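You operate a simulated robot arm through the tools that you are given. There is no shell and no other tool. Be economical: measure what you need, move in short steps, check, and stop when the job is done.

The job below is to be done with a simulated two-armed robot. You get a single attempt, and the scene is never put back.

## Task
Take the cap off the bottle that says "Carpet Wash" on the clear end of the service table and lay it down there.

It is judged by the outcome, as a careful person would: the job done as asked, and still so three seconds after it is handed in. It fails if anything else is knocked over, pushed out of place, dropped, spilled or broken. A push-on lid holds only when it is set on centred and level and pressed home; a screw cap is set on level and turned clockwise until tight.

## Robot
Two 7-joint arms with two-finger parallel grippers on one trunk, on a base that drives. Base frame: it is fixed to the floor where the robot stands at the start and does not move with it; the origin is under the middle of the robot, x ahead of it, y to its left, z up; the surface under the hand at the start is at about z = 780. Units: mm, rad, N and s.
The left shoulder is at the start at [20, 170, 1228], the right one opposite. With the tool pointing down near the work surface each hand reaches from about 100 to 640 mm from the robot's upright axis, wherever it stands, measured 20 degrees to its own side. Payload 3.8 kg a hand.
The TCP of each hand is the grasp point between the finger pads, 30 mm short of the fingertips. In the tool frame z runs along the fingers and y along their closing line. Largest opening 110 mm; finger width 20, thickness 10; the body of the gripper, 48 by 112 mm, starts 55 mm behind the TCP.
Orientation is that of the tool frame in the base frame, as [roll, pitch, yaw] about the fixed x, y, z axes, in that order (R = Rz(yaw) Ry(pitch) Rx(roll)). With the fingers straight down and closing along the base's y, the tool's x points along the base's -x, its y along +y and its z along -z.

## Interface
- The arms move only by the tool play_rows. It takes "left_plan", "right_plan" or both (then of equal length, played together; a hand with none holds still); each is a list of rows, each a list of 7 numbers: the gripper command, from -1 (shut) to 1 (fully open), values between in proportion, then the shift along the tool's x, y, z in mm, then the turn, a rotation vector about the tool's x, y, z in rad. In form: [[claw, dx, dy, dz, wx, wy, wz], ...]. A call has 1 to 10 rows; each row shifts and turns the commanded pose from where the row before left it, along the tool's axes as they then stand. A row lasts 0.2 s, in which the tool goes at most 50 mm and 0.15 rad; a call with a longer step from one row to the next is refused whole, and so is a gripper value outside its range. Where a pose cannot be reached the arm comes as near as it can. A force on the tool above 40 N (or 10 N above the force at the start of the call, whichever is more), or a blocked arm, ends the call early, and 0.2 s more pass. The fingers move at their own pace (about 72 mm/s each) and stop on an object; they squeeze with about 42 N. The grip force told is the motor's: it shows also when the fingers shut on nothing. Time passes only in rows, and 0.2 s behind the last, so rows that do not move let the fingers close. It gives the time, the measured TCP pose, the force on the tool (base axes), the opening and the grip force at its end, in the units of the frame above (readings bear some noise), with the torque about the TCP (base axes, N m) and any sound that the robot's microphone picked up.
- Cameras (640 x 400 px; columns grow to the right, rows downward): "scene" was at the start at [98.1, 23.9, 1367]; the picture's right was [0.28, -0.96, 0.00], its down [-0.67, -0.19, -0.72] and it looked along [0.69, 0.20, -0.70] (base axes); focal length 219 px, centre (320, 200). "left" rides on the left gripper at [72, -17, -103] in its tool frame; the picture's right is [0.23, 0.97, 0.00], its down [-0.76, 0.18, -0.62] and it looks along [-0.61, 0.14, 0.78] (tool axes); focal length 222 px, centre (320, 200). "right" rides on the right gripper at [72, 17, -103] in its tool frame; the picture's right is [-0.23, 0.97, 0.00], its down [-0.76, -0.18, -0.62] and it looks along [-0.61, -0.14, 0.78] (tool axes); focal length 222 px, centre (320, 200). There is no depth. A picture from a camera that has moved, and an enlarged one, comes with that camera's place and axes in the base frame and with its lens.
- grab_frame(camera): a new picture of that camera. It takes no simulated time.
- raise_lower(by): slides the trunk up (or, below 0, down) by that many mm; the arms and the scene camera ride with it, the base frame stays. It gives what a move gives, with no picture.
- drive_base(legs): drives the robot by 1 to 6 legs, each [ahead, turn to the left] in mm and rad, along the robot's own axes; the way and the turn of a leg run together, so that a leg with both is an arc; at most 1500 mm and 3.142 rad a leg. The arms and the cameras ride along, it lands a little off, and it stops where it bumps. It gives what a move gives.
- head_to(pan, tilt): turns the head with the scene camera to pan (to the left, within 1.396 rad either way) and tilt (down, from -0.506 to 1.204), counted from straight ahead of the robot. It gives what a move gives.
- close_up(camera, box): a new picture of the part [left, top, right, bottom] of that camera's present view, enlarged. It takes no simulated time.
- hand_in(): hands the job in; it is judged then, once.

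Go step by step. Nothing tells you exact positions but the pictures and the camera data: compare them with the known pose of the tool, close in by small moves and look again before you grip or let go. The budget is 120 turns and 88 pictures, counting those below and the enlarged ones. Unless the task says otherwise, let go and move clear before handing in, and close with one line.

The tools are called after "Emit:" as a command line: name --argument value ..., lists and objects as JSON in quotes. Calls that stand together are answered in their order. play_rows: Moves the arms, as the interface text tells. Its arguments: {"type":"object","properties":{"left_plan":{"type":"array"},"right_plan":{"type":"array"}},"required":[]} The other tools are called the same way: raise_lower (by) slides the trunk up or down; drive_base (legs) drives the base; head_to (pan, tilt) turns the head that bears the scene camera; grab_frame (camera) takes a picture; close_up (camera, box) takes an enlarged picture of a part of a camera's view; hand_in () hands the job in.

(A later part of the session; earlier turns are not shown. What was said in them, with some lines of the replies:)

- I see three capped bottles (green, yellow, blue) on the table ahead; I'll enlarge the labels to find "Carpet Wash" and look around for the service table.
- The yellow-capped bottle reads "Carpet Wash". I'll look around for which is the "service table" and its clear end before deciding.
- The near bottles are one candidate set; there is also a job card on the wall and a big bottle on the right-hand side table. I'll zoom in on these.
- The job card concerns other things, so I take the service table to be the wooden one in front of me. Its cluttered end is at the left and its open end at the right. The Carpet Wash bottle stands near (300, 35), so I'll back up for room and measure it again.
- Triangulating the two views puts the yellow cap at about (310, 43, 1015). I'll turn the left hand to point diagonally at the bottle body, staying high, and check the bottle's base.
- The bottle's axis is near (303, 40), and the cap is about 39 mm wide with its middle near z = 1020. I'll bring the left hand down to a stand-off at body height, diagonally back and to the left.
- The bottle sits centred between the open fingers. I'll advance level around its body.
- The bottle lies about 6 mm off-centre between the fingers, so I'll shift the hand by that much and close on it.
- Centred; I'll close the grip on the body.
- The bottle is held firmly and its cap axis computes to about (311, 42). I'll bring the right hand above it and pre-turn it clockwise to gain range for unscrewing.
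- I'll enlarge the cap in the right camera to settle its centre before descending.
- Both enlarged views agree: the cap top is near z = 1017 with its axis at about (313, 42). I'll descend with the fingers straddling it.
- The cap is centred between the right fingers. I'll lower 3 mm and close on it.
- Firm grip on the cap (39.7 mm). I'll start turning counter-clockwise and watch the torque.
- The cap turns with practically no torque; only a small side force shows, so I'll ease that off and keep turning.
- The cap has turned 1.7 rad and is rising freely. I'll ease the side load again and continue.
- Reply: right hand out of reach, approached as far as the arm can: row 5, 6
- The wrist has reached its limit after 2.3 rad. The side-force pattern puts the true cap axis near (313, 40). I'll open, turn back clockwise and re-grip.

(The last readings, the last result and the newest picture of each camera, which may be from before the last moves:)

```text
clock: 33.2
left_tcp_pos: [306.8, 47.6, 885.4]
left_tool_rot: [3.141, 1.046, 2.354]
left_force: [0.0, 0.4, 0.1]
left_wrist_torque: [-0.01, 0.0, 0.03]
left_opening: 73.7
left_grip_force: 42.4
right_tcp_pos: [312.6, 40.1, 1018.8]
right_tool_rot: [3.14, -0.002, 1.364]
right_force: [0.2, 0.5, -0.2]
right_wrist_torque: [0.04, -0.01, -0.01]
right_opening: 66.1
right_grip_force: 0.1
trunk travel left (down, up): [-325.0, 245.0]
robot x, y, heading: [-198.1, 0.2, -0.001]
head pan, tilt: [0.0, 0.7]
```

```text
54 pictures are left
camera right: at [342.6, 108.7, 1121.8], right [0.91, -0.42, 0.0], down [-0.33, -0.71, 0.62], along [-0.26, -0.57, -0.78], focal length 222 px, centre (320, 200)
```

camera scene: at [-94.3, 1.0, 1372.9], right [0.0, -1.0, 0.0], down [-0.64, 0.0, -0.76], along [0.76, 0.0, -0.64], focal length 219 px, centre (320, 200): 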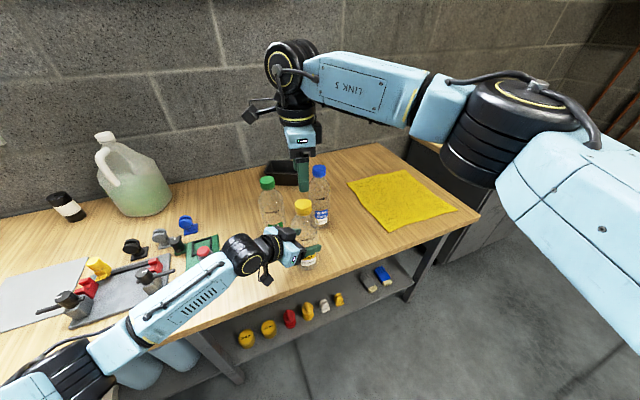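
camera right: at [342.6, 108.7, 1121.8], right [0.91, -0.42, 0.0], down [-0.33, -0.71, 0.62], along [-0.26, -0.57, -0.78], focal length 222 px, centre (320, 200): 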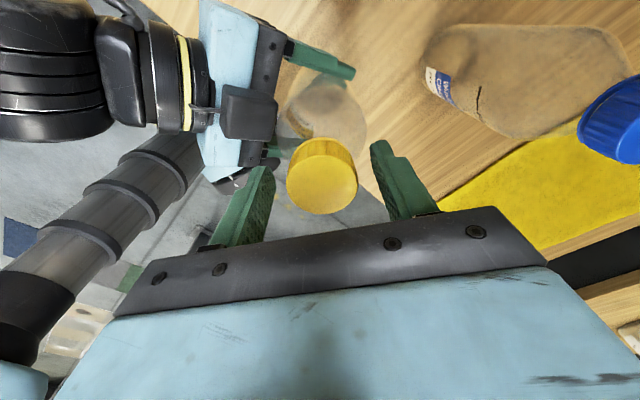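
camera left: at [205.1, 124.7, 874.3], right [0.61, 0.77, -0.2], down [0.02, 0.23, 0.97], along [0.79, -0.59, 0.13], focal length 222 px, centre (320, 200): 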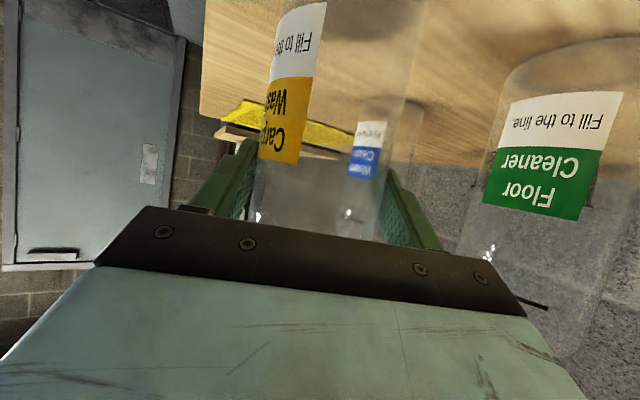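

Centred again on the cap. I'll re-grip and turn counter-clockwise in two runs.

Emit:
play_rows --right_plan '[[0.0, 0, 0, 2, 0, 0, 0], [-0.4, 0, 0, 0, 0, 0, 0], [-0.8, 0, 0, 0, 0, 0, 0], [-0.8, 0, 0, 0, 0, 0, 0], [-0.8, 0, 0, -0.08, 0, 0, -0.14], [-0.8, 0, 0, -0.08, 0, 0, -0.14], [-0.8, 0, 0, -0.08, 0, 0, -0.14], [-0.8, 0, 0, -0.08, 0, 0, -0.14], [-0.8, 0, 0, -0.08, 0, 0, -0.14], [-0.8, 0, 0, -0.08, 0, 0, -0.14]]'

Emit:
play_rows --right_plan '[[-0.8, 0, 0, -0.08, 0, 0, -0.14], [-0.8, 0, 0, -0.08, 0, 0, -0.14], [-0.8, 0, 0, -0.08, 0, 0, -0.14], [-0.8, 0, 0, -0.08, 0, 0, -0.14], [-0.8, 0, 0, -0.08, 0, 0, -0.14], [-0.8, 0, 0, -0.08, 0, 0, -0.14], [-0.8, 0, 0, -0.08, 0, 0, -0.14], [-0.8, 0, 0, -0.08, 0, 0, -0.14], [-0.8, 0, 0, -0.08, 0, 0, -0.14], [-0.8, 0, 0, -0.08, 0, 0, -0.14]]'

Emit:
close_up --camera "right" --box '[200, 60, 440, 260]'

```text
clock: 35.4
left_tcp_pos: [307.2, 46.4, 885.9]
left_tool_rot: [-3.141, 1.043, 2.356]
left_force: [-12.2, 2.9, 0.6]
left_wrist_torque: [-0.15, -0.97, -0.07]
left_opening: 73.6
left_grip_force: 41.8
right_tcp_pos: [312.5, 41.0, 1017.4]
right_tool_rot: [3.142, -0.001, 2.21]
right_force: [10.8, -2.0, -0.9]
right_wrist_torque: [-0.13, -0.47, 0.0]
right_opening: 42.1
right_grip_force: 41.6
trunk travel left (down, up): [-325.0, 245.0]
robot x, y, heading: [-199.5, 0.3, -0.002]
head pan, tilt: [0.0, 0.7]
```

```text
clock: 37.6
left_tcp_pos: [306.6, 47.3, 884.9]
left_tool_rot: [3.141, 1.043, 2.356]
left_force: [-10.7, -3.7, 1.0]
left_wrist_torque: [0.71, -0.73, -0.04]
left_opening: 73.6
left_grip_force: 42.0
right_tcp_pos: [311.1, 41.8, 1018.6]
right_tool_rot: [-3.141, 0.001, -2.675]
right_force: [8.8, 3.3, 0.4]
right_wrist_torque: [-0.33, -0.4, -0.02]
right_opening: 42.0
right_grip_force: 42.1
trunk travel left (down, up): [-325.0, 245.0]
robot x, y, heading: [-197.2, -1.5, -0.003]
head pan, tilt: [0.0, 0.7]
```

```text
2.00 times, centred on (320, 160) of right
camera zoom: at [238.8, 23.6, 1121.9], right [-0.24, 0.97, 0.0], down [0.76, 0.18, 0.62], along [0.61, 0.15, -0.78], focal length 444 px, centre (320, 280)
```

zoom: 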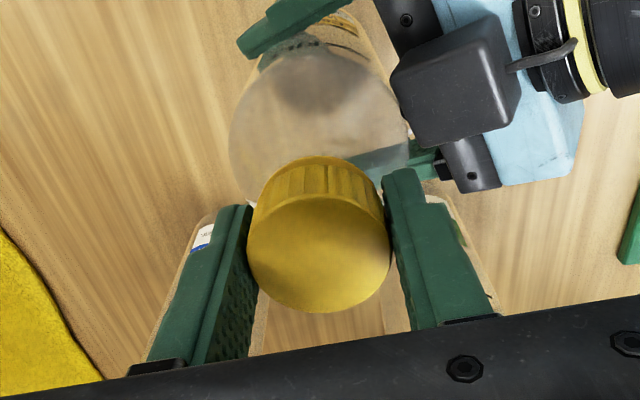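

The cap has turned about 4.5 rad in total and may be free. I'll try a gentle lift.

Emit:
play_rows --right_plan '[[-0.8, 0, 0, -1, 0, 0, 0], [-0.8, 0, 0, -1, 0, 0, 0], [-0.8, 0, 0, -1, 0, 0, 0]]'

Emit:
close_up --camera "right" --box '[200, 60, 440, 260]'

Emit:
close_up --camera "scene" --box '[254, 175, 354, 275]'

```text
clock: 38.4
left_tcp_pos: [307.7, 48.0, 885.9]
left_tool_rot: [-3.141, 1.046, 2.355]
left_force: [-7.1, -4.6, 8.6]
left_wrist_torque: [0.66, -0.58, -0.09]
left_opening: 73.7
left_grip_force: 41.9
right_tcp_pos: [312.6, 40.4, 1020.2]
right_tool_rot: [3.14, -0.002, -2.674]
right_force: [8.5, 4.9, -9.5]
right_wrist_torque: [-0.09, -0.54, 0.01]
right_opening: 42.4
right_grip_force: 41.9
trunk travel left (down, up): [-325.0, 245.0]
robot x, y, heading: [-197.7, 0.9, -0.001]
head pan, tilt: [0.0, 0.7]
```

```text
2.00 times, centred on (320, 160) of right
camera zoom: at [239.1, 23.8, 1124.1], right [-0.23, 0.97, 0.0], down [0.76, 0.18, 0.62], along [0.6, 0.15, -0.78], focal length 444 px, centre (320, 280)
```

zoom: 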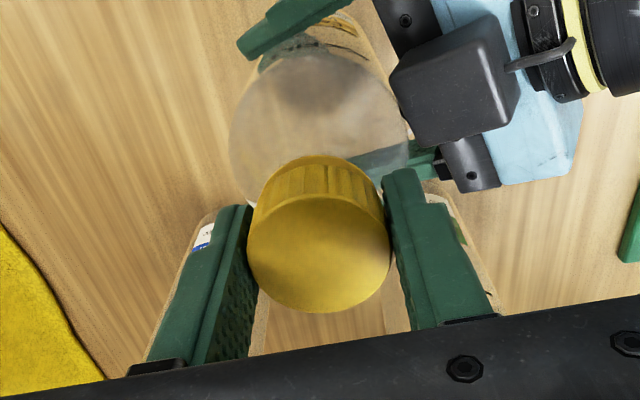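

```text
4.00 times, centred on (304, 225) of scene
camera zoom: at [-94.3, 1.0, 1372.9], right [0.0, -1.0, 0.0], down [-0.64, 0.0, -0.76], along [0.76, 0.0, -0.64], focal length 875 px, centre (384, 100)
```

zoom: 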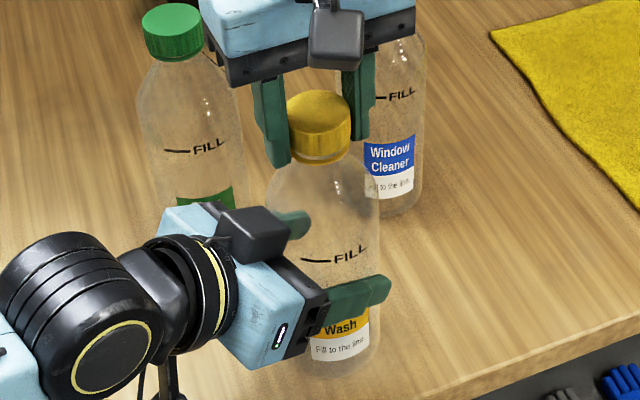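

The thread is still engaged (9.5 N when lifting). I'll lower again, open, wind back and re-grip with a small sideways correction.

Emit:
play_rows --right_plan '[[-0.8, 0, 0, 2, 0, 0, 0], [0.2, 0, 0, 0, 0, 0, 0], [0.2, 0, 0, 0, 0, 0, 0], [0.2, 0, 0, 0, 0, 0, 0.149], [0.2, 0, 0, 0, 0, 0, 0.149], [0.2, 0, 0, 0, 0, 0, 0.149], [0.2, 0, 0, 0, 0, 0, 0.149], [0.2, 0, 0, 0, 0, 0, 0.149], [0.2, 0, 0, 0, 0, 0, 0.149], [0.2, 0, 0, 0, 0, 0, 0.149]]'

Emit:
play_rows --right_plan '[[0.2, 0, 0, 0, 0, 0, 0.149], [0.2, 0, 0, 0, 0, 0, 0.149], [0.2, 0, 0, 0, 0, 0, 0.149], [0.2, 0, 0, 0, 0, 0, 0.149], [0.2, 0, 0, 0, 0, 0, 0.149], [0.2, 0, 0, 0, 0, 0, 0.149], [0.2, 0, 0, 0, 0, 0, 0.149], [0.2, 0, 0, 0, 0, 0, 0.149], [0.2, 0, 0, 0, 0, 0, 0.149], [0.2, 0, 0, 0, 0, 0, 0.149]]'

Emit:
close_up --camera "right" --box '[200, 60, 440, 260]'

```text
clock: 40.6
left_tcp_pos: [306.5, 47.4, 883.7]
left_tool_rot: [-3.14, 1.043, 2.354]
left_force: [1.0, 1.0, 2.4]
left_wrist_torque: [0.1, 0.1, -0.02]
left_opening: 73.7
left_grip_force: 42.4
right_tcp_pos: [310.3, 40.8, 1019.9]
right_tool_rot: [3.14, -0.001, 2.561]
right_force: [0.9, -0.8, -0.4]
right_wrist_torque: [0.03, -0.01, 0.01]
right_opening: 66.0
right_grip_force: 0.0
trunk travel left (down, up): [-325.0, 245.0]
robot x, y, heading: [-200.3, -0.1, 0.003]
head pan, tilt: [0.0, 0.7]
```

```text
clock: 42.8
left_tcp_pos: [306.1, 47.0, 884.6]
left_tool_rot: [-3.141, 1.044, 2.354]
left_force: [0.1, 0.6, 1.6]
left_wrist_torque: [0.04, 0.05, -0.04]
left_opening: 73.5
left_grip_force: 42.0
right_tcp_pos: [311.4, 40.9, 1019.4]
right_tool_rot: [3.141, 0.001, 1.07]
right_force: [1.1, 0.3, -0.1]
right_wrist_torque: [0.0, 0.0, -0.03]
right_opening: 66.1
right_grip_force: 0.0
trunk travel left (down, up): [-325.0, 245.0]
robot x, y, heading: [-201.7, -2.2, -0.003]
head pan, tilt: [0.0, 0.7]
```

```text
2.00 times, centred on (320, 160) of right
camera zoom: at [361.2, 96.1, 1122.5], right [0.74, -0.67, 0.0], down [-0.52, -0.58, 0.62], along [-0.42, -0.46, -0.78], focal length 444 px, centre (320, 280)
```

zoom: 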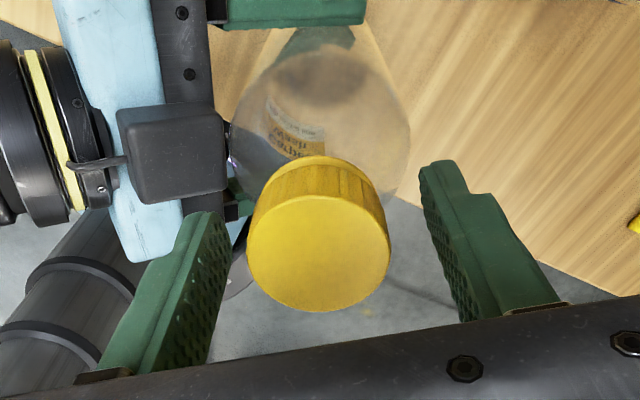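

Still centred. I'll grip again and turn through the full range.

Emit:
play_rows --right_plan '[[0.0, 0.5, 0.9, 1, 0, 0, 0], [-0.4, 0, 0, 0, 0, 0, 0], [-0.8, 0, 0, 0, 0, 0, 0], [-0.8, 0, 0, 0, 0, 0, 0], [-0.8, 0, 0, -0.08, 0, 0, -0.14], [-0.8, 0, 0, -0.08, 0, 0, -0.14], [-0.8, 0, 0, -0.08, 0, 0, -0.14], [-0.8, 0, 0, -0.08, 0, 0, -0.14], [-0.8, 0, 0, -0.08, 0, 0, -0.14], [-0.8, 0, 0, -0.08, 0, 0, -0.14]]'

Emit:
play_rows --right_plan '[[-0.8, 0, 0, -0.08, 0, 0, -0.14], [-0.8, 0, 0, -0.08, 0, 0, -0.14], [-0.8, 0, 0, -0.08, 0, 0, -0.14], [-0.8, 0, 0, -0.08, 0, 0, -0.14], [-0.8, 0, 0, -0.08, 0, 0, -0.14], [-0.8, 0, 0, -0.08, 0, 0, -0.14], [-0.8, 0, 0, -0.08, 0, 0, -0.14], [-0.8, 0, 0, -0.08, 0, 0, -0.14], [-0.8, 0, 0, -0.08, 0, 0, -0.14], [-0.8, 0, 0, -0.08, 0, 0, -0.14]]'

Emit:
play_rows --right_plan '[[-0.8, 0, 0, -0.08, 0, 0, -0.14], [-0.8, 0, 0, -0.08, 0, 0, -0.14], [-0.8, 0, 0, -0.08, 0, 0, -0.14]]'

Emit:
close_up --camera "scene" --box '[254, 175, 354, 275]'

```text
clock: 45.0
left_tcp_pos: [306.4, 47.2, 884.9]
left_tool_rot: [-3.141, 1.043, 2.354]
left_force: [1.1, -1.5, -0.3]
left_wrist_torque: [0.2, 0.1, 0.01]
left_opening: 73.7
left_grip_force: 41.8
right_tcp_pos: [312.9, 42.1, 1019.3]
right_tool_rot: [3.141, 0.0, 1.915]
right_force: [-0.6, 1.2, -0.4]
right_wrist_torque: [0.01, 0.02, -0.05]
right_opening: 41.5
right_grip_force: 42.1
trunk travel left (down, up): [-325.0, 245.0]
robot x, y, heading: [-198.5, 1.9, -0.002]
head pan, tilt: [0.0, 0.7]
```

```text
clock: 47.2
left_tcp_pos: [306.8, 47.0, 884.8]
left_tool_rot: [3.141, 1.043, 2.354]
left_force: [-0.5, 0.7, -0.2]
left_wrist_torque: [0.02, 0.0, -0.01]
left_opening: 73.8
left_grip_force: 42.3
right_tcp_pos: [312.8, 41.3, 1020.5]
right_tool_rot: [-3.14, 0.0, -2.968]
right_force: [0.1, -0.1, -0.8]
right_wrist_torque: [-0.03, -0.01, -0.01]
right_opening: 41.5
right_grip_force: 42.3
trunk travel left (down, up): [-325.0, 245.0]
robot x, y, heading: [-198.3, 1.2, -0.002]
head pan, tilt: [0.0, 0.7]
```

```text
clock: 48.0
left_tcp_pos: [306.4, 47.2, 885.6]
left_tool_rot: [-3.141, 1.044, 2.356]
left_force: [-0.1, 0.2, -0.1]
left_wrist_torque: [-0.04, -0.03, 0.0]
left_opening: 73.3
left_grip_force: 42.1
right_tcp_pos: [313.3, 41.2, 1021.3]
right_tool_rot: [-3.141, 0.0, -2.55]
right_force: [-0.2, 0.5, -0.4]
right_wrist_torque: [-0.01, 0.0, -0.02]
right_opening: 41.5
right_grip_force: 41.8
trunk travel left (down, up): [-325.0, 245.0]
robot x, y, heading: [-199.5, 0.9, -0.001]
head pan, tilt: [0.0, 0.7]
```

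```text
4.00 times, centred on (304, 225) of scene
camera zoom: at [-94.3, 1.0, 1372.9], right [0.0, -1.0, 0.0], down [-0.64, 0.0, -0.76], along [0.76, 0.0, -0.64], focal length 875 px, centre (384, 100)
```

zoom: 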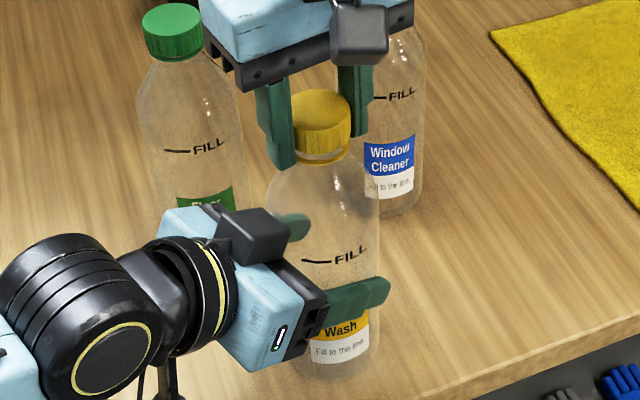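

Forces have vanished and the total turn is over one revolution, so the cap is probably free. I'll lift gently.

Emit:
play_rows --right_plan '[[-0.8, 0, 0, -1, 0, 0, 0], [-0.8, 0, 0, -1, 0, 0, 0], [-0.8, 0, 0, -1, 0, 0, 0], [-0.8, 0, 0, -1, 0, 0, 0]]'

Emit:
close_up --camera "scene" --box '[254, 175, 354, 275]'

```text
clock: 49.0
left_tcp_pos: [306.2, 47.3, 885.3]
left_tool_rot: [3.141, 1.044, 2.355]
left_force: [0.3, 0.6, -0.4]
left_wrist_torque: [-0.04, 0.0, -0.01]
left_opening: 73.2
left_grip_force: 41.7
right_tcp_pos: [313.3, 39.9, 1024.9]
right_tool_rot: [-3.141, -0.001, -2.553]
right_force: [-0.5, 0.0, 1.4]
right_wrist_torque: [0.0, 0.01, 0.02]
right_opening: 41.6
right_grip_force: 42.2
trunk travel left (down, up): [-325.0, 245.0]
robot x, y, heading: [-199.4, -2.0, -0.008]
head pan, tilt: [0.0, 0.7]
```

```text
4.00 times, centred on (304, 225) of scene
camera zoom: at [-94.3, 1.0, 1372.9], right [0.0, -1.0, 0.0], down [-0.64, 0.0, -0.76], along [0.76, 0.0, -0.64], focal length 875 px, centre (384, 100)
```

zoom: 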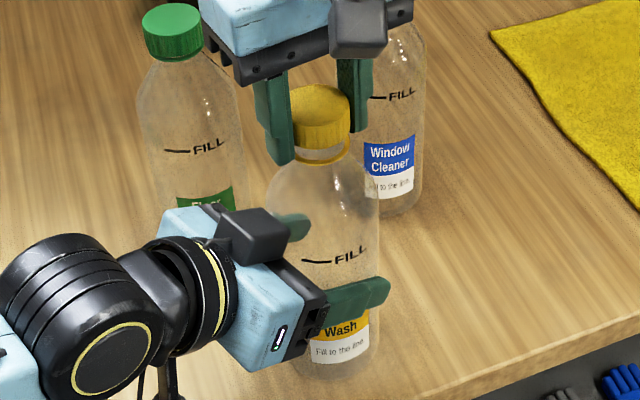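

It lifts with no resistance, so the cap is off. I'll raise it clear and confirm.

Emit:
play_rows --right_plan '[[-0.8, 0, 0, -6, 0, 0, 0], [-0.8, 0, 0, -10, 0, 0, 0], [-0.8, 0, 0, -20, 0, 0, 0], [-0.8, 0, 0, -25, 0, 0, 0], [-0.8, 0, 0, -25, 0, 0, 0], [-0.8, 0, 0, 0, 0, 0, 0]]'

Emit:
grab_frame --camera "scene"

Emit:
close_up --camera "scene" --box '[254, 145, 354, 225]'

```text
clock: 50.4
left_tcp_pos: [307.6, 46.1, 885.4]
left_tool_rot: [-3.141, 1.046, 2.354]
left_force: [0.0, -0.9, 0.7]
left_wrist_torque: [0.01, 0.02, 0.0]
left_opening: 73.7
left_grip_force: 41.9
right_tcp_pos: [313.5, 40.3, 1110.3]
right_tool_rot: [3.14, 0.0, -2.551]
right_force: [0.2, -0.7, 0.7]
right_wrist_torque: [0.0, 0.01, 0.0]
right_opening: 41.5
right_grip_force: 42.1
trunk travel left (down, up): [-325.0, 245.0]
robot x, y, heading: [-201.1, 0.1, -0.0]
head pan, tilt: [0.0, 0.7]
```

```text
47 pictures are left
camera scene: at [-94.2, 1.0, 1372.8], right [0.0, -1.0, 0.0], down [-0.64, 0.0, -0.76], along [0.76, 0.0, -0.64], focal length 219 px, centre (320, 200)
```

scene: 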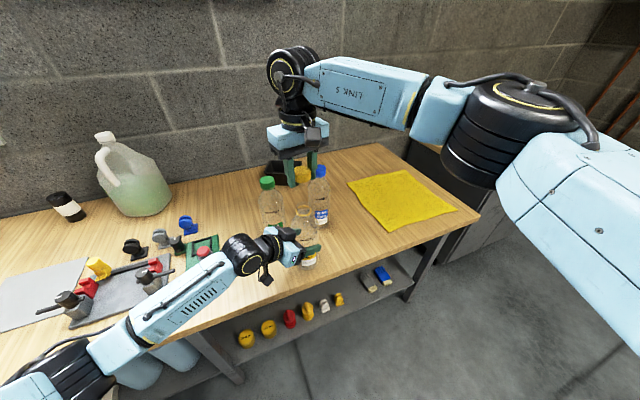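

```text
5.00 times, centred on (304, 185) of scene
camera zoom: at [-94.2, 1.0, 1372.8], right [0.0, -1.0, 0.0], down [-0.64, 0.0, -0.76], along [0.76, 0.0, -0.64], focal length 1094 px, centre (400, 275)
```

zoom: 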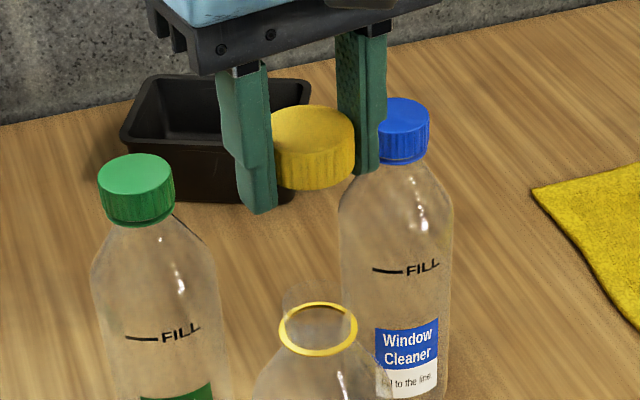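

The cap is off and held, and the open neck is visible. I'll carry it to bare wood at about (420, -150) at the open right end, clear of the cloth and bottles, and start down.

Emit:
play_rows --right_plan '[[-0.8, 2.83, -36.2, 0, 0, 0, 0], [-0.8, 2.83, -36.2, 0, 0, 0, 0], [-0.8, 2.83, -36.2, 0, 0, 0, 0], [-0.8, 2.83, -36.2, 0, 0, 0, 0], [-0.8, 2.83, -36.2, 0, 0, 0, 0], [-0.8, 2.83, -36.2, 0, 0, 0, 0], [-0.8, 0, 0, 0, 0, 0, 0.148], [-0.8, 0, 0, 0, 0, 0, 0.148], [-0.8, 0, 0, 0, 0, 0, 0.148], [-0.8, 0, 0, 0, 0, 0, 0.148]]'

Emit:
play_rows --right_plan '[[-0.8, 0, 0, 40, 0, 0, 0], [-0.8, 0, 0, 40, 0, 0, 0], [-0.8, 0, 0, 40, 0, 0, 0], [-0.8, 0, 0, 40, 0, 0, 0], [-0.8, 0, 0, 40, 0, 0, 0], [-0.8, 0, 0, 40, 0, 0, 0], [-0.8, 0, 0, 10, 0, 0, 0], [-0.8, 0, 0, 0, 0, 0, 0]]'

Emit:
grab_frame --camera "scene"

Emit:
grab_frame --camera "right"

```text
clock: 52.6
left_tcp_pos: [307.1, 46.5, 887.1]
left_tool_rot: [-3.141, 1.042, 2.353]
left_force: [0.1, 0.4, -0.1]
left_wrist_torque: [0.02, 0.0, -0.01]
left_opening: 73.3
left_grip_force: 42.1
right_tcp_pos: [382.8, -86.2, 1110.4]
right_tool_rot: [3.142, 0.001, 3.139]
right_force: [-0.6, 0.1, -0.1]
right_wrist_torque: [0.04, 0.02, 0.01]
right_opening: 41.5
right_grip_force: 42.1
right hand out of reach, approached as far as the arm can: row 5, 6
trunk travel left (down, up): [-325.0, 245.0]
robot x, y, heading: [-197.1, -1.8, -0.003]
head pan, tilt: [0.0, 0.7]
```

```text
clock: 54.4
left_tcp_pos: [306.4, 46.6, 884.3]
left_tool_rot: [3.141, 1.043, 2.354]
left_force: [-0.4, 1.2, -0.2]
left_wrist_torque: [-0.01, 0.01, -0.02]
left_opening: 73.6
left_grip_force: 42.6
right_tcp_pos: [384.7, -87.6, 859.4]
right_tool_rot: [-3.14, -0.002, 3.141]
right_force: [-0.1, -1.0, -0.2]
right_wrist_torque: [-0.01, -0.03, 0.01]
right_opening: 41.4
right_grip_force: 41.6
trunk travel left (down, up): [-325.0, 245.0]
robot x, y, heading: [-198.3, -1.1, 0.0]
head pan, tilt: [0.0, 0.7]
```

```text
45 pictures are left
camera scene: at [-94.3, 1.0, 1372.9], right [0.0, -1.0, 0.0], down [-0.64, 0.0, -0.76], along [0.76, 0.0, -0.64], focal length 219 px, centre (320, 200)
```

scene: 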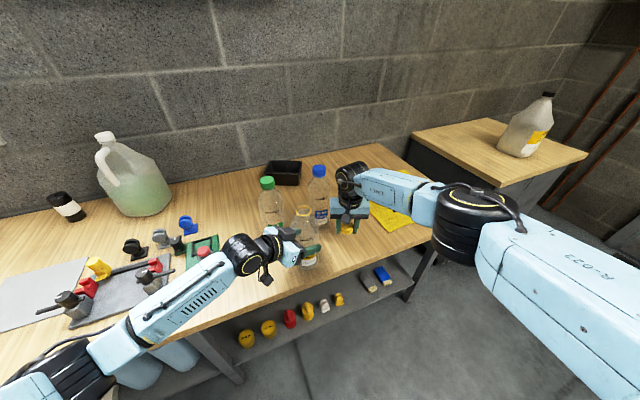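

```text
44 pictures are left
camera right: at [310.7, -68.8, 963.5], right [0.23, 0.97, 0.0], down [0.76, -0.18, 0.62], along [0.61, -0.14, -0.78], focal length 222 px, centre (320, 200)
```

right: 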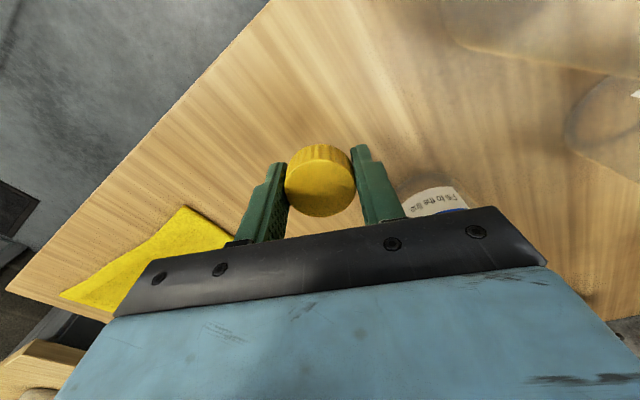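

The reach limit stopped the carry at (385, -88), close to the blue bottle. I'll slide further right at this height to the clear spot and descend a bit more.

Emit:
play_rows --right_plan '[[-0.8, 0, -24, 0, 0, 0, 0], [-0.8, 0, -24, 0, 0, 0, 0], [-0.8, 0, -24, 0, 0, 0, 0], [-0.8, -30, 0, 0, 0, 0, 0], [-0.8, 0, 0, 20, 0, 0, 0], [-0.8, 0, 0, 16, 0, 0, 0], [-0.8, 0, 0, 0, 0, 0, 0]]'

Emit:
grab_frame --camera "right"

Emit:
close_up --camera "scene" --box '[290, 160, 420, 270]'

```text
clock: 56.0
left_tcp_pos: [307.5, 45.6, 884.3]
left_tool_rot: [3.141, 1.043, 2.354]
left_force: [0.3, -0.8, 0.3]
left_wrist_torque: [0.0, 0.04, 0.01]
left_opening: 73.3
left_grip_force: 41.7
right_tcp_pos: [400.9, -155.0, 825.8]
right_tool_rot: [-3.139, 0.0, 3.14]
right_force: [0.0, 0.1, 0.3]
right_wrist_torque: [0.02, 0.03, -0.01]
right_opening: 42.0
right_grip_force: 41.5
right hand out of reach, approached as far as the arm can: row 5, 6
trunk travel left (down, up): [-325.0, 245.0]
robot x, y, heading: [-201.5, 0.6, -0.004]
head pan, tilt: [0.0, 0.7]
```

```text
43 pictures are left
camera right: at [327.2, -138.1, 929.7], right [0.23, 0.97, 0.0], down [0.76, -0.18, 0.62], along [0.61, -0.14, -0.78], focal length 222 px, centre (320, 200)
```

right: 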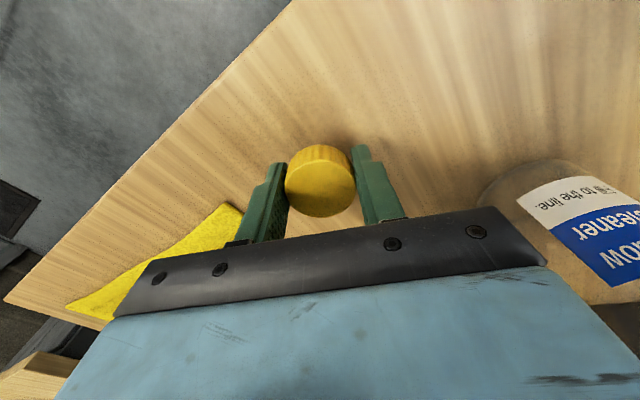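

```text
3.64 times, centred on (355, 215) of scene
camera zoom: at [-94.2, -0.1, 1372.9], right [0.0, -1.0, 0.0], down [-0.64, 0.0, -0.76], along [0.76, 0.0, -0.64], focal length 796 px, centre (193, 146)
```

zoom: 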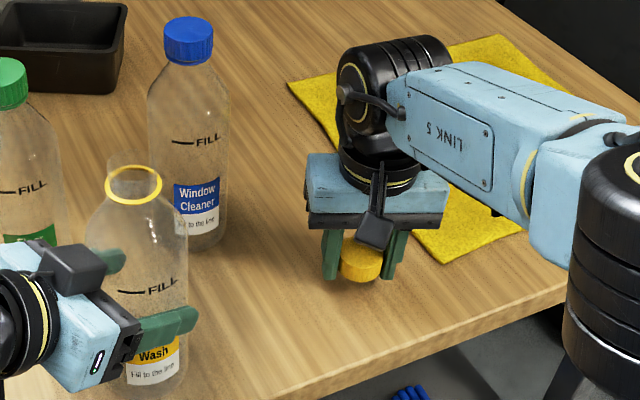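

The arm is at its reach limit here, so I'll draw back slightly over bare wood and lower in small steps.

Emit:
play_rows --right_plan '[[-0.8, 15, 0, 0, 0, 0, 0], [-0.8, 15, 0, 0, 0, 0, 0], [-0.8, 0, 0, 3, 0, 0, 0], [-0.8, 0, 0, 3, 0, 0, 0], [-0.8, 0, 0, 2, 0, 0, 0], [-0.8, 0, 0, 2, 0, 0, 0], [-0.8, 0, 0, 0, 0, 0, 0]]'

Emit:
close_up --camera "right" --box '[220, 100, 420, 240]'

Emit:
close_up --camera "scene" --box '[340, 200, 420, 260]'

```text
clock: 57.6
left_tcp_pos: [306.6, 47.5, 885.2]
left_tool_rot: [3.14, 1.042, 2.354]
left_force: [0.1, -0.4, 0.1]
left_wrist_torque: [0.02, 0.01, 0.0]
left_opening: 73.5
left_grip_force: 42.1
right_tcp_pos: [370.3, -154.8, 816.2]
right_tool_rot: [3.141, -0.002, 3.139]
right_force: [0.0, -0.3, -0.1]
right_wrist_torque: [-0.03, 0.04, 0.0]
right_opening: 41.7
right_grip_force: 42.1
trunk travel left (down, up): [-325.0, 245.0]
robot x, y, heading: [-196.7, -0.3, -0.004]
head pan, tilt: [0.0, 0.7]
```

```text
2.86 times, centred on (320, 170) of right
camera zoom: at [297.4, -137.9, 920.0], right [0.23, 0.97, 0.0], down [0.76, -0.18, 0.62], along [0.61, -0.14, -0.78], focal length 635 px, centre (320, 286)
```

zoom: 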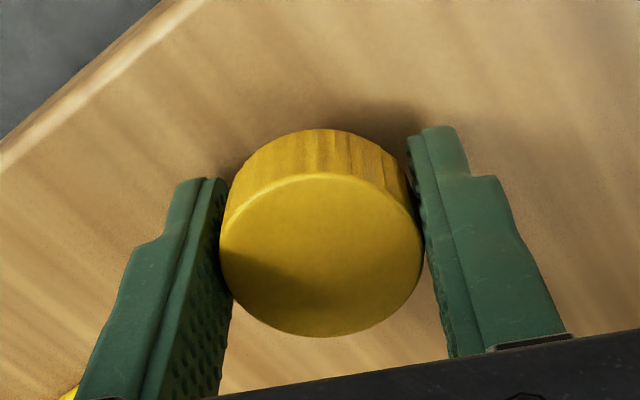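

```text
6.67 times, centred on (380, 230) of scene
camera zoom: at [-94.3, 1.0, 1372.9], right [0.0, -1.0, 0.0], down [-0.64, 0.0, -0.76], along [0.76, 0.0, -0.64], focal length 1459 px, centre (-80, 0)
```

zoom: 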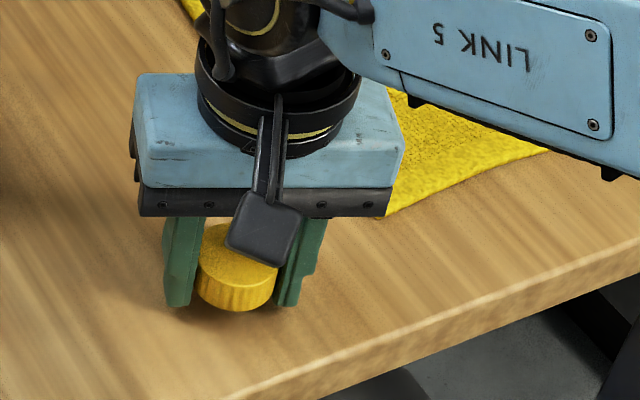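

It's a bit near the front edge, so I'll move 18 mm inward, then lower by millimetres until the tips touch.

Emit:
play_rows --right_plan '[[-0.8, -18, 0, 0, 0, 0, 0], [-0.8, 0, 0, 1, 0, 0, 0], [-0.8, 0, 0, 1, 0, 0, 0], [-0.8, 0, 0, 1, 0, 0, 0], [-0.8, 0, 0, 1, 0, 0, 0], [-0.8, 0, 0, 1, 0, 0, 0], [-0.8, 0, 0, 1, 0, 0, 0]]'

```text
clock: 59.2
left_tcp_pos: [309.0, 46.8, 885.9]
left_tool_rot: [3.141, 1.044, 2.355]
left_force: [0.6, 1.2, -0.1]
left_wrist_torque: [-0.02, 0.0, -0.02]
left_opening: 73.3
left_grip_force: 41.7
right_tcp_pos: [388.6, -155.1, 809.8]
right_tool_rot: [-3.141, 0.001, 3.139]
right_force: [0.1, 0.7, 0.2]
right_wrist_torque: [0.04, 0.0, 0.03]
right_opening: 41.5
right_grip_force: 42.2
trunk travel left (down, up): [-325.0, 245.0]
robot x, y, heading: [-199.1, 0.9, -0.004]
head pan, tilt: [0.0, 0.7]
```

No contact yet at z = 810; I'll keep lowering.

Emit:
play_rows --right_plan '[[-0.8, 0, 0, 1, 0, 0, 0], [-0.8, 0, 0, 1, 0, 0, 0], [-0.8, 0, 0, 1, 0, 0, 0], [-0.8, 0, 0, 1, 0, 0, 0]]'

Emit:
close_up --camera "scene" --box '[340, 200, 420, 260]'

```text
clock: 60.2
left_tcp_pos: [305.7, 47.6, 886.4]
left_tool_rot: [3.141, 1.042, 2.35]
left_force: [-0.2, -0.4, 0.1]
left_wrist_torque: [-0.01, 0.01, -0.01]
left_opening: 73.2
left_grip_force: 42.0
right_tcp_pos: [389.2, -154.5, 809.8]
right_tool_rot: [-3.142, 0.005, 3.14]
right_force: [0.2, -2.7, 21.9]
right_wrist_torque: [0.01, 0.2, 0.3]
right_opening: 41.7
right_grip_force: 42.3
trunk travel left (down, up): [-325.0, 245.0]
robot x, y, heading: [-199.2, 4.8, 0.003]
head pan, tilt: [0.0, 0.7]
```

```text
6.67 times, centred on (380, 230) of scene
camera zoom: at [-96.3, 1.3, 1373.3], right [0.0, -1.0, 0.0], down [-0.64, 0.0, -0.77], along [0.77, 0.0, -0.64], focal length 1459 px, centre (-80, 0)
```

zoom: 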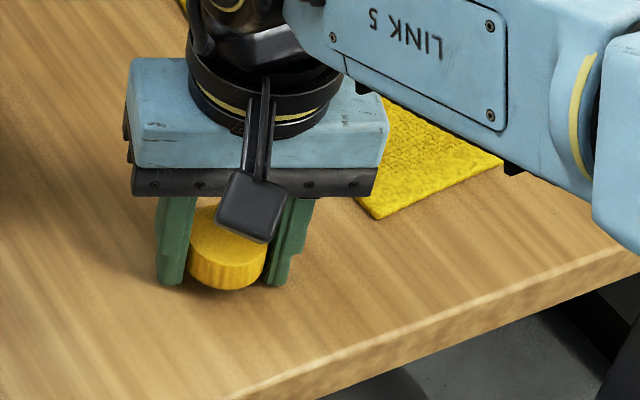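

The fingertips have touched the table (22 N). I'll back off the commanded depth and open slowly so the cap slides down onto the wood.

Emit:
play_rows --right_plan '[[-0.8, 0, 0, -2.5, 0, 0, 0], [-0.8, 0, 0, 0, 0, 0, 0], [-0.22, 0, 0, 0, 0, 0, 0], [-0.2, 0, 0, 0, 0, 0, 0], [-0.17, 0, 0, 0, 0, 0, 0], [-0.1, 0, 0, 0, 0, 0, 0], [-0.1, 0, 0, 0, 0, 0, 0]]'

Emit:
close_up --camera "right" --box '[220, 100, 420, 240]'

Emit:
close_up --camera "scene" --box '[340, 200, 420, 260]'

```text
clock: 61.8
left_tcp_pos: [306.9, 47.8, 885.8]
left_tool_rot: [3.14, 1.044, 2.352]
left_force: [1.0, -0.3, 0.7]
left_wrist_torque: [0.03, -0.01, 0.03]
left_opening: 73.4
left_grip_force: 41.6
right_tcp_pos: [388.6, -156.9, 809.4]
right_tool_rot: [-3.14, 0.003, 3.14]
right_force: [5.1, -7.0, 15.2]
right_wrist_torque: [0.22, -0.09, -0.14]
right_opening: 45.5
right_grip_force: 0.1
trunk travel left (down, up): [-325.0, 245.0]
robot x, y, heading: [-197.9, 3.3, -0.004]
head pan, tilt: [0.0, 0.7]
```

```text
2.86 times, centred on (320, 170) of right
camera zoom: at [315.4, -138.8, 913.1], right [0.23, 0.97, 0.0], down [0.76, -0.18, 0.62], along [0.61, -0.14, -0.78], focal length 635 px, centre (320, 286)
```

zoom: 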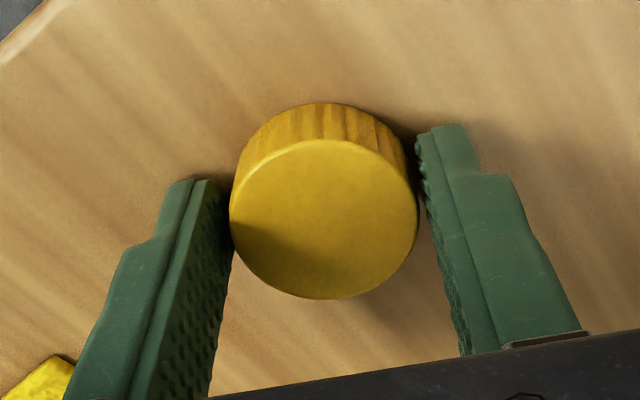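

```text
6.67 times, centred on (380, 230) of scene
camera zoom: at [-95.1, 0.4, 1373.0], right [0.0, -1.0, 0.0], down [-0.64, 0.0, -0.77], along [0.77, 0.0, -0.64], focal length 1459 px, centre (-80, 0)
```

zoom: 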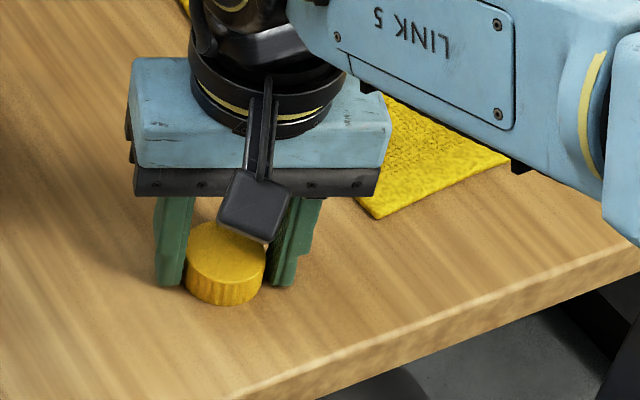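

The cap now lies flat on the wood. I'll open wider, rise straight up, and check.

Emit:
play_rows --right_plan '[[-0.1, 0, 0, -3, 0, 0, 0], [0.2, 0, 0, -1, 0, 0, 0], [0.4, 0, 0, 0, 0, 0, 0], [0.4, 0, 0, -10, 0, 0, 0], [0.4, 0, 0, -30, 0, 0, 0], [0.4, 0, 0, -40, 0, 0, 0], [0.4, 0, 0, -40, 0, 0, 0], [0.4, 0, 0, -40, 0, 0, 0], [0.4, 0, 0, 0, 0, 0, 0]]'

Emit:
grab_frame --camera "scene"

Emit:
grab_frame --camera "left"

```text
clock: 63.8
left_tcp_pos: [307.0, 47.0, 885.4]
left_tool_rot: [-3.14, 1.043, 2.355]
left_force: [-0.6, 0.3, 0.2]
left_wrist_torque: [0.0, -0.01, 0.0]
left_opening: 73.2
left_grip_force: 42.3
right_tcp_pos: [388.1, -154.8, 973.1]
right_tool_rot: [-3.141, 0.0, 3.139]
right_force: [-0.3, -0.2, -0.3]
right_wrist_torque: [0.02, 0.02, -0.02]
right_opening: 77.2
right_grip_force: 0.1
trunk travel left (down, up): [-325.0, 245.0]
robot x, y, heading: [-198.9, 2.6, 0.001]
head pan, tilt: [0.0, 0.7]
```

```text
36 pictures are left
camera scene: at [-94.1, 1.0, 1372.8], right [0.0, -1.0, 0.0], down [-0.64, 0.0, -0.76], along [0.76, 0.0, -0.64], focal length 219 px, centre (320, 200)
```

scene: 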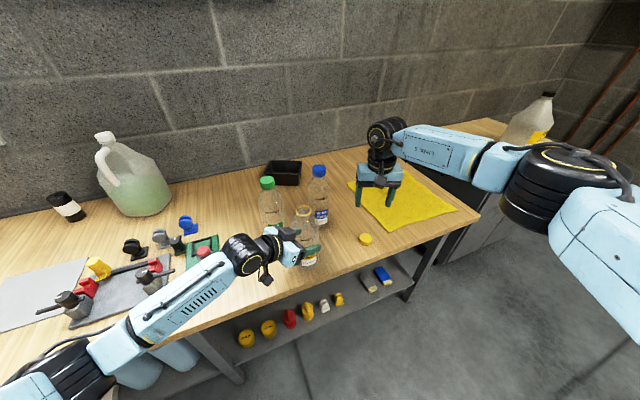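

```text
35 pictures are left
camera left: at [205.3, 124.6, 874.2], right [0.61, 0.77, -0.2], down [0.02, 0.24, 0.97], along [0.79, -0.59, 0.13], focal length 222 px, centre (320, 200)
```

left: 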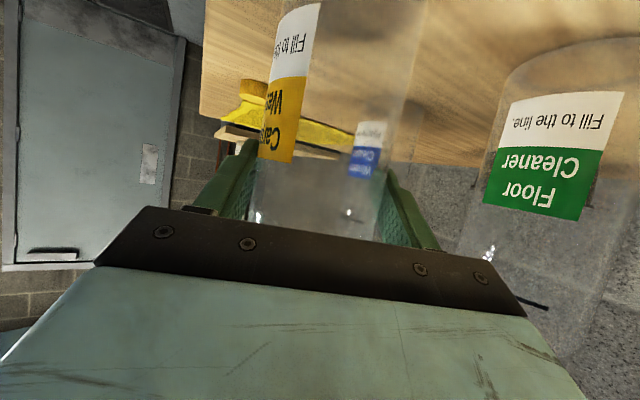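

The cap lies on bare wood. Now I'll open the left hand gently and back it straight out.

Emit:
play_rows --left_plan '[[0.36, 0, 0, 0, 0, 0, 0], [0.4, 0, 0, 0, 0, 0, 0], [0.6, 0, 0, 0, 0, 0, 0], [1, 0, 0, 0, 0, 0, 0], [1, 0, 0, 0, 0, 0, 0]]'

Emit:
grab_frame --camera "left"

```text
clock: 65.0
left_tcp_pos: [307.6, 47.9, 885.3]
left_tool_rot: [3.142, 1.043, 2.354]
left_force: [-0.1, -0.4, 0.3]
left_wrist_torque: [-0.01, 0.03, 0.03]
left_opening: 110.1
left_grip_force: 0.0
right_tcp_pos: [389.1, -155.9, 971.9]
right_tool_rot: [-3.141, 0.002, 3.14]
right_force: [-1.0, 0.0, -0.3]
right_wrist_torque: [-0.01, 0.02, 0.02]
right_opening: 77.1
right_grip_force: 0.0
trunk travel left (down, up): [-325.0, 245.0]
robot x, y, heading: [-198.0, 2.5, -0.005]
head pan, tilt: [0.0, 0.7]
```

```text
34 pictures are left
camera left: at [205.1, 124.6, 874.4], right [0.61, 0.77, -0.2], down [0.02, 0.24, 0.97], along [0.79, -0.59, 0.13], focal length 222 px, centre (320, 200)
```

left: 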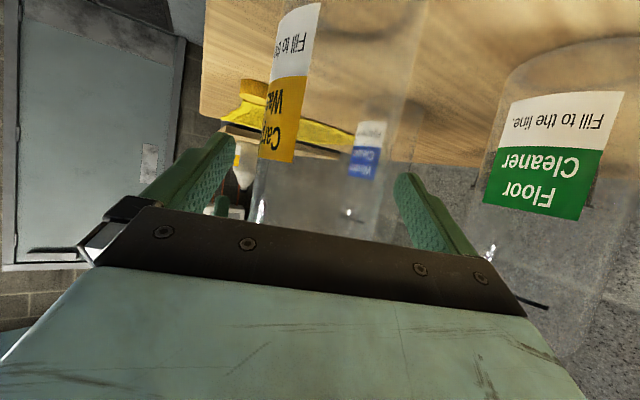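

The bottle stands freely between the open fingers. I'll withdraw the left hand along its entry path.

Emit:
play_rows --left_plan '[[1, 6, 0, -10.5, 0, 0, 0], [1, 12.2, 0, -21, 0, 0, 0], [1, 12.2, 0, -21, 0, 0, 0], [1, 12.2, 0, -21, 0, 0, 0], [1, 12.2, 0, -21, 0, 0, 0], [1, 12.2, 0, -21, 0, 0, 0], [1, 12.2, 0, -21, 0, 0, 0], [1, 0, 0, 0, 0, 0, 0]]'

Emit:
grab_frame --camera "scene"

Emit:
close_up --camera "scene" --box '[240, 150, 400, 280]'

```text
clock: 66.8
left_tcp_pos: [196.3, 158.2, 885.7]
left_tool_rot: [-3.141, 1.045, 2.356]
left_force: [1.0, 0.0, 0.1]
left_wrist_torque: [-0.01, 0.0, 0.0]
left_opening: 109.9
left_grip_force: 0.1
right_tcp_pos: [388.8, -154.1, 973.3]
right_tool_rot: [-3.141, 0.0, 3.14]
right_force: [-1.4, 0.5, 0.5]
right_wrist_torque: [0.05, -0.01, 0.0]
right_opening: 76.9
right_grip_force: 0.1
trunk travel left (down, up): [-325.0, 245.0]
robot x, y, heading: [-201.0, 2.7, -0.001]
head pan, tilt: [0.0, 0.7]
```

```text
33 pictures are left
camera scene: at [-94.1, 0.8, 1372.8], right [0.0, -1.0, 0.0], down [-0.64, 0.0, -0.76], along [0.76, 0.0, -0.64], focal length 219 px, centre (320, 200)
```

scene: 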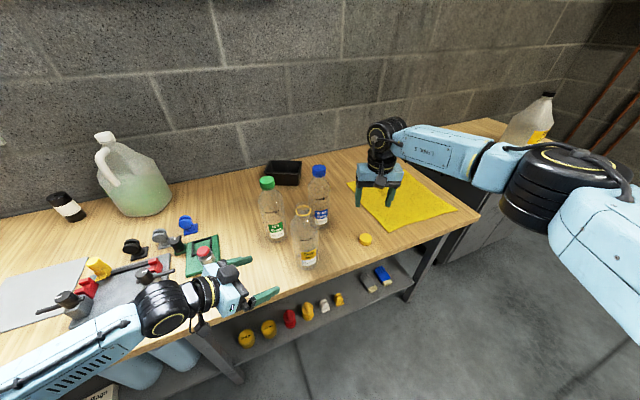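

```text
3.08 times, centred on (320, 215) of scene
camera zoom: at [-94.1, 0.8, 1372.8], right [0.0, -1.0, 0.0], down [-0.64, 0.0, -0.76], along [0.76, 0.0, -0.64], focal length 673 px, centre (320, 154)
```

zoom: 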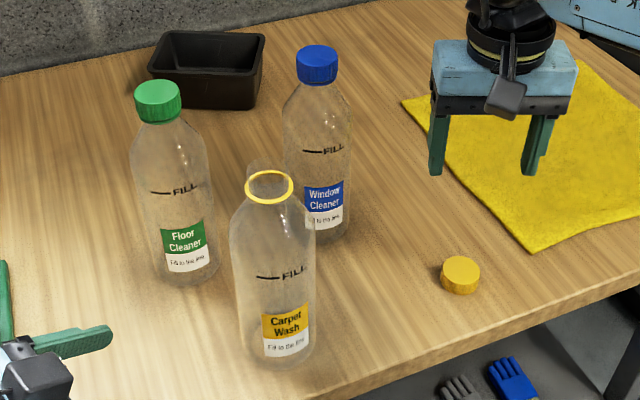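

The Carpet Wash bottle stands open and upright, its cap lies flat on the clear end of the table, the other items look undisturbed and both hands are clear. I'm handing in.

Emit:
hand_in

```text
The job is handed in.
```

I unscrewed the cap from the "Carpet Wash" bottle and laid it flat on the clear right-hand end of the table in front of the robot, which I took to be the service table. The bottle is still standing upright beside the others.
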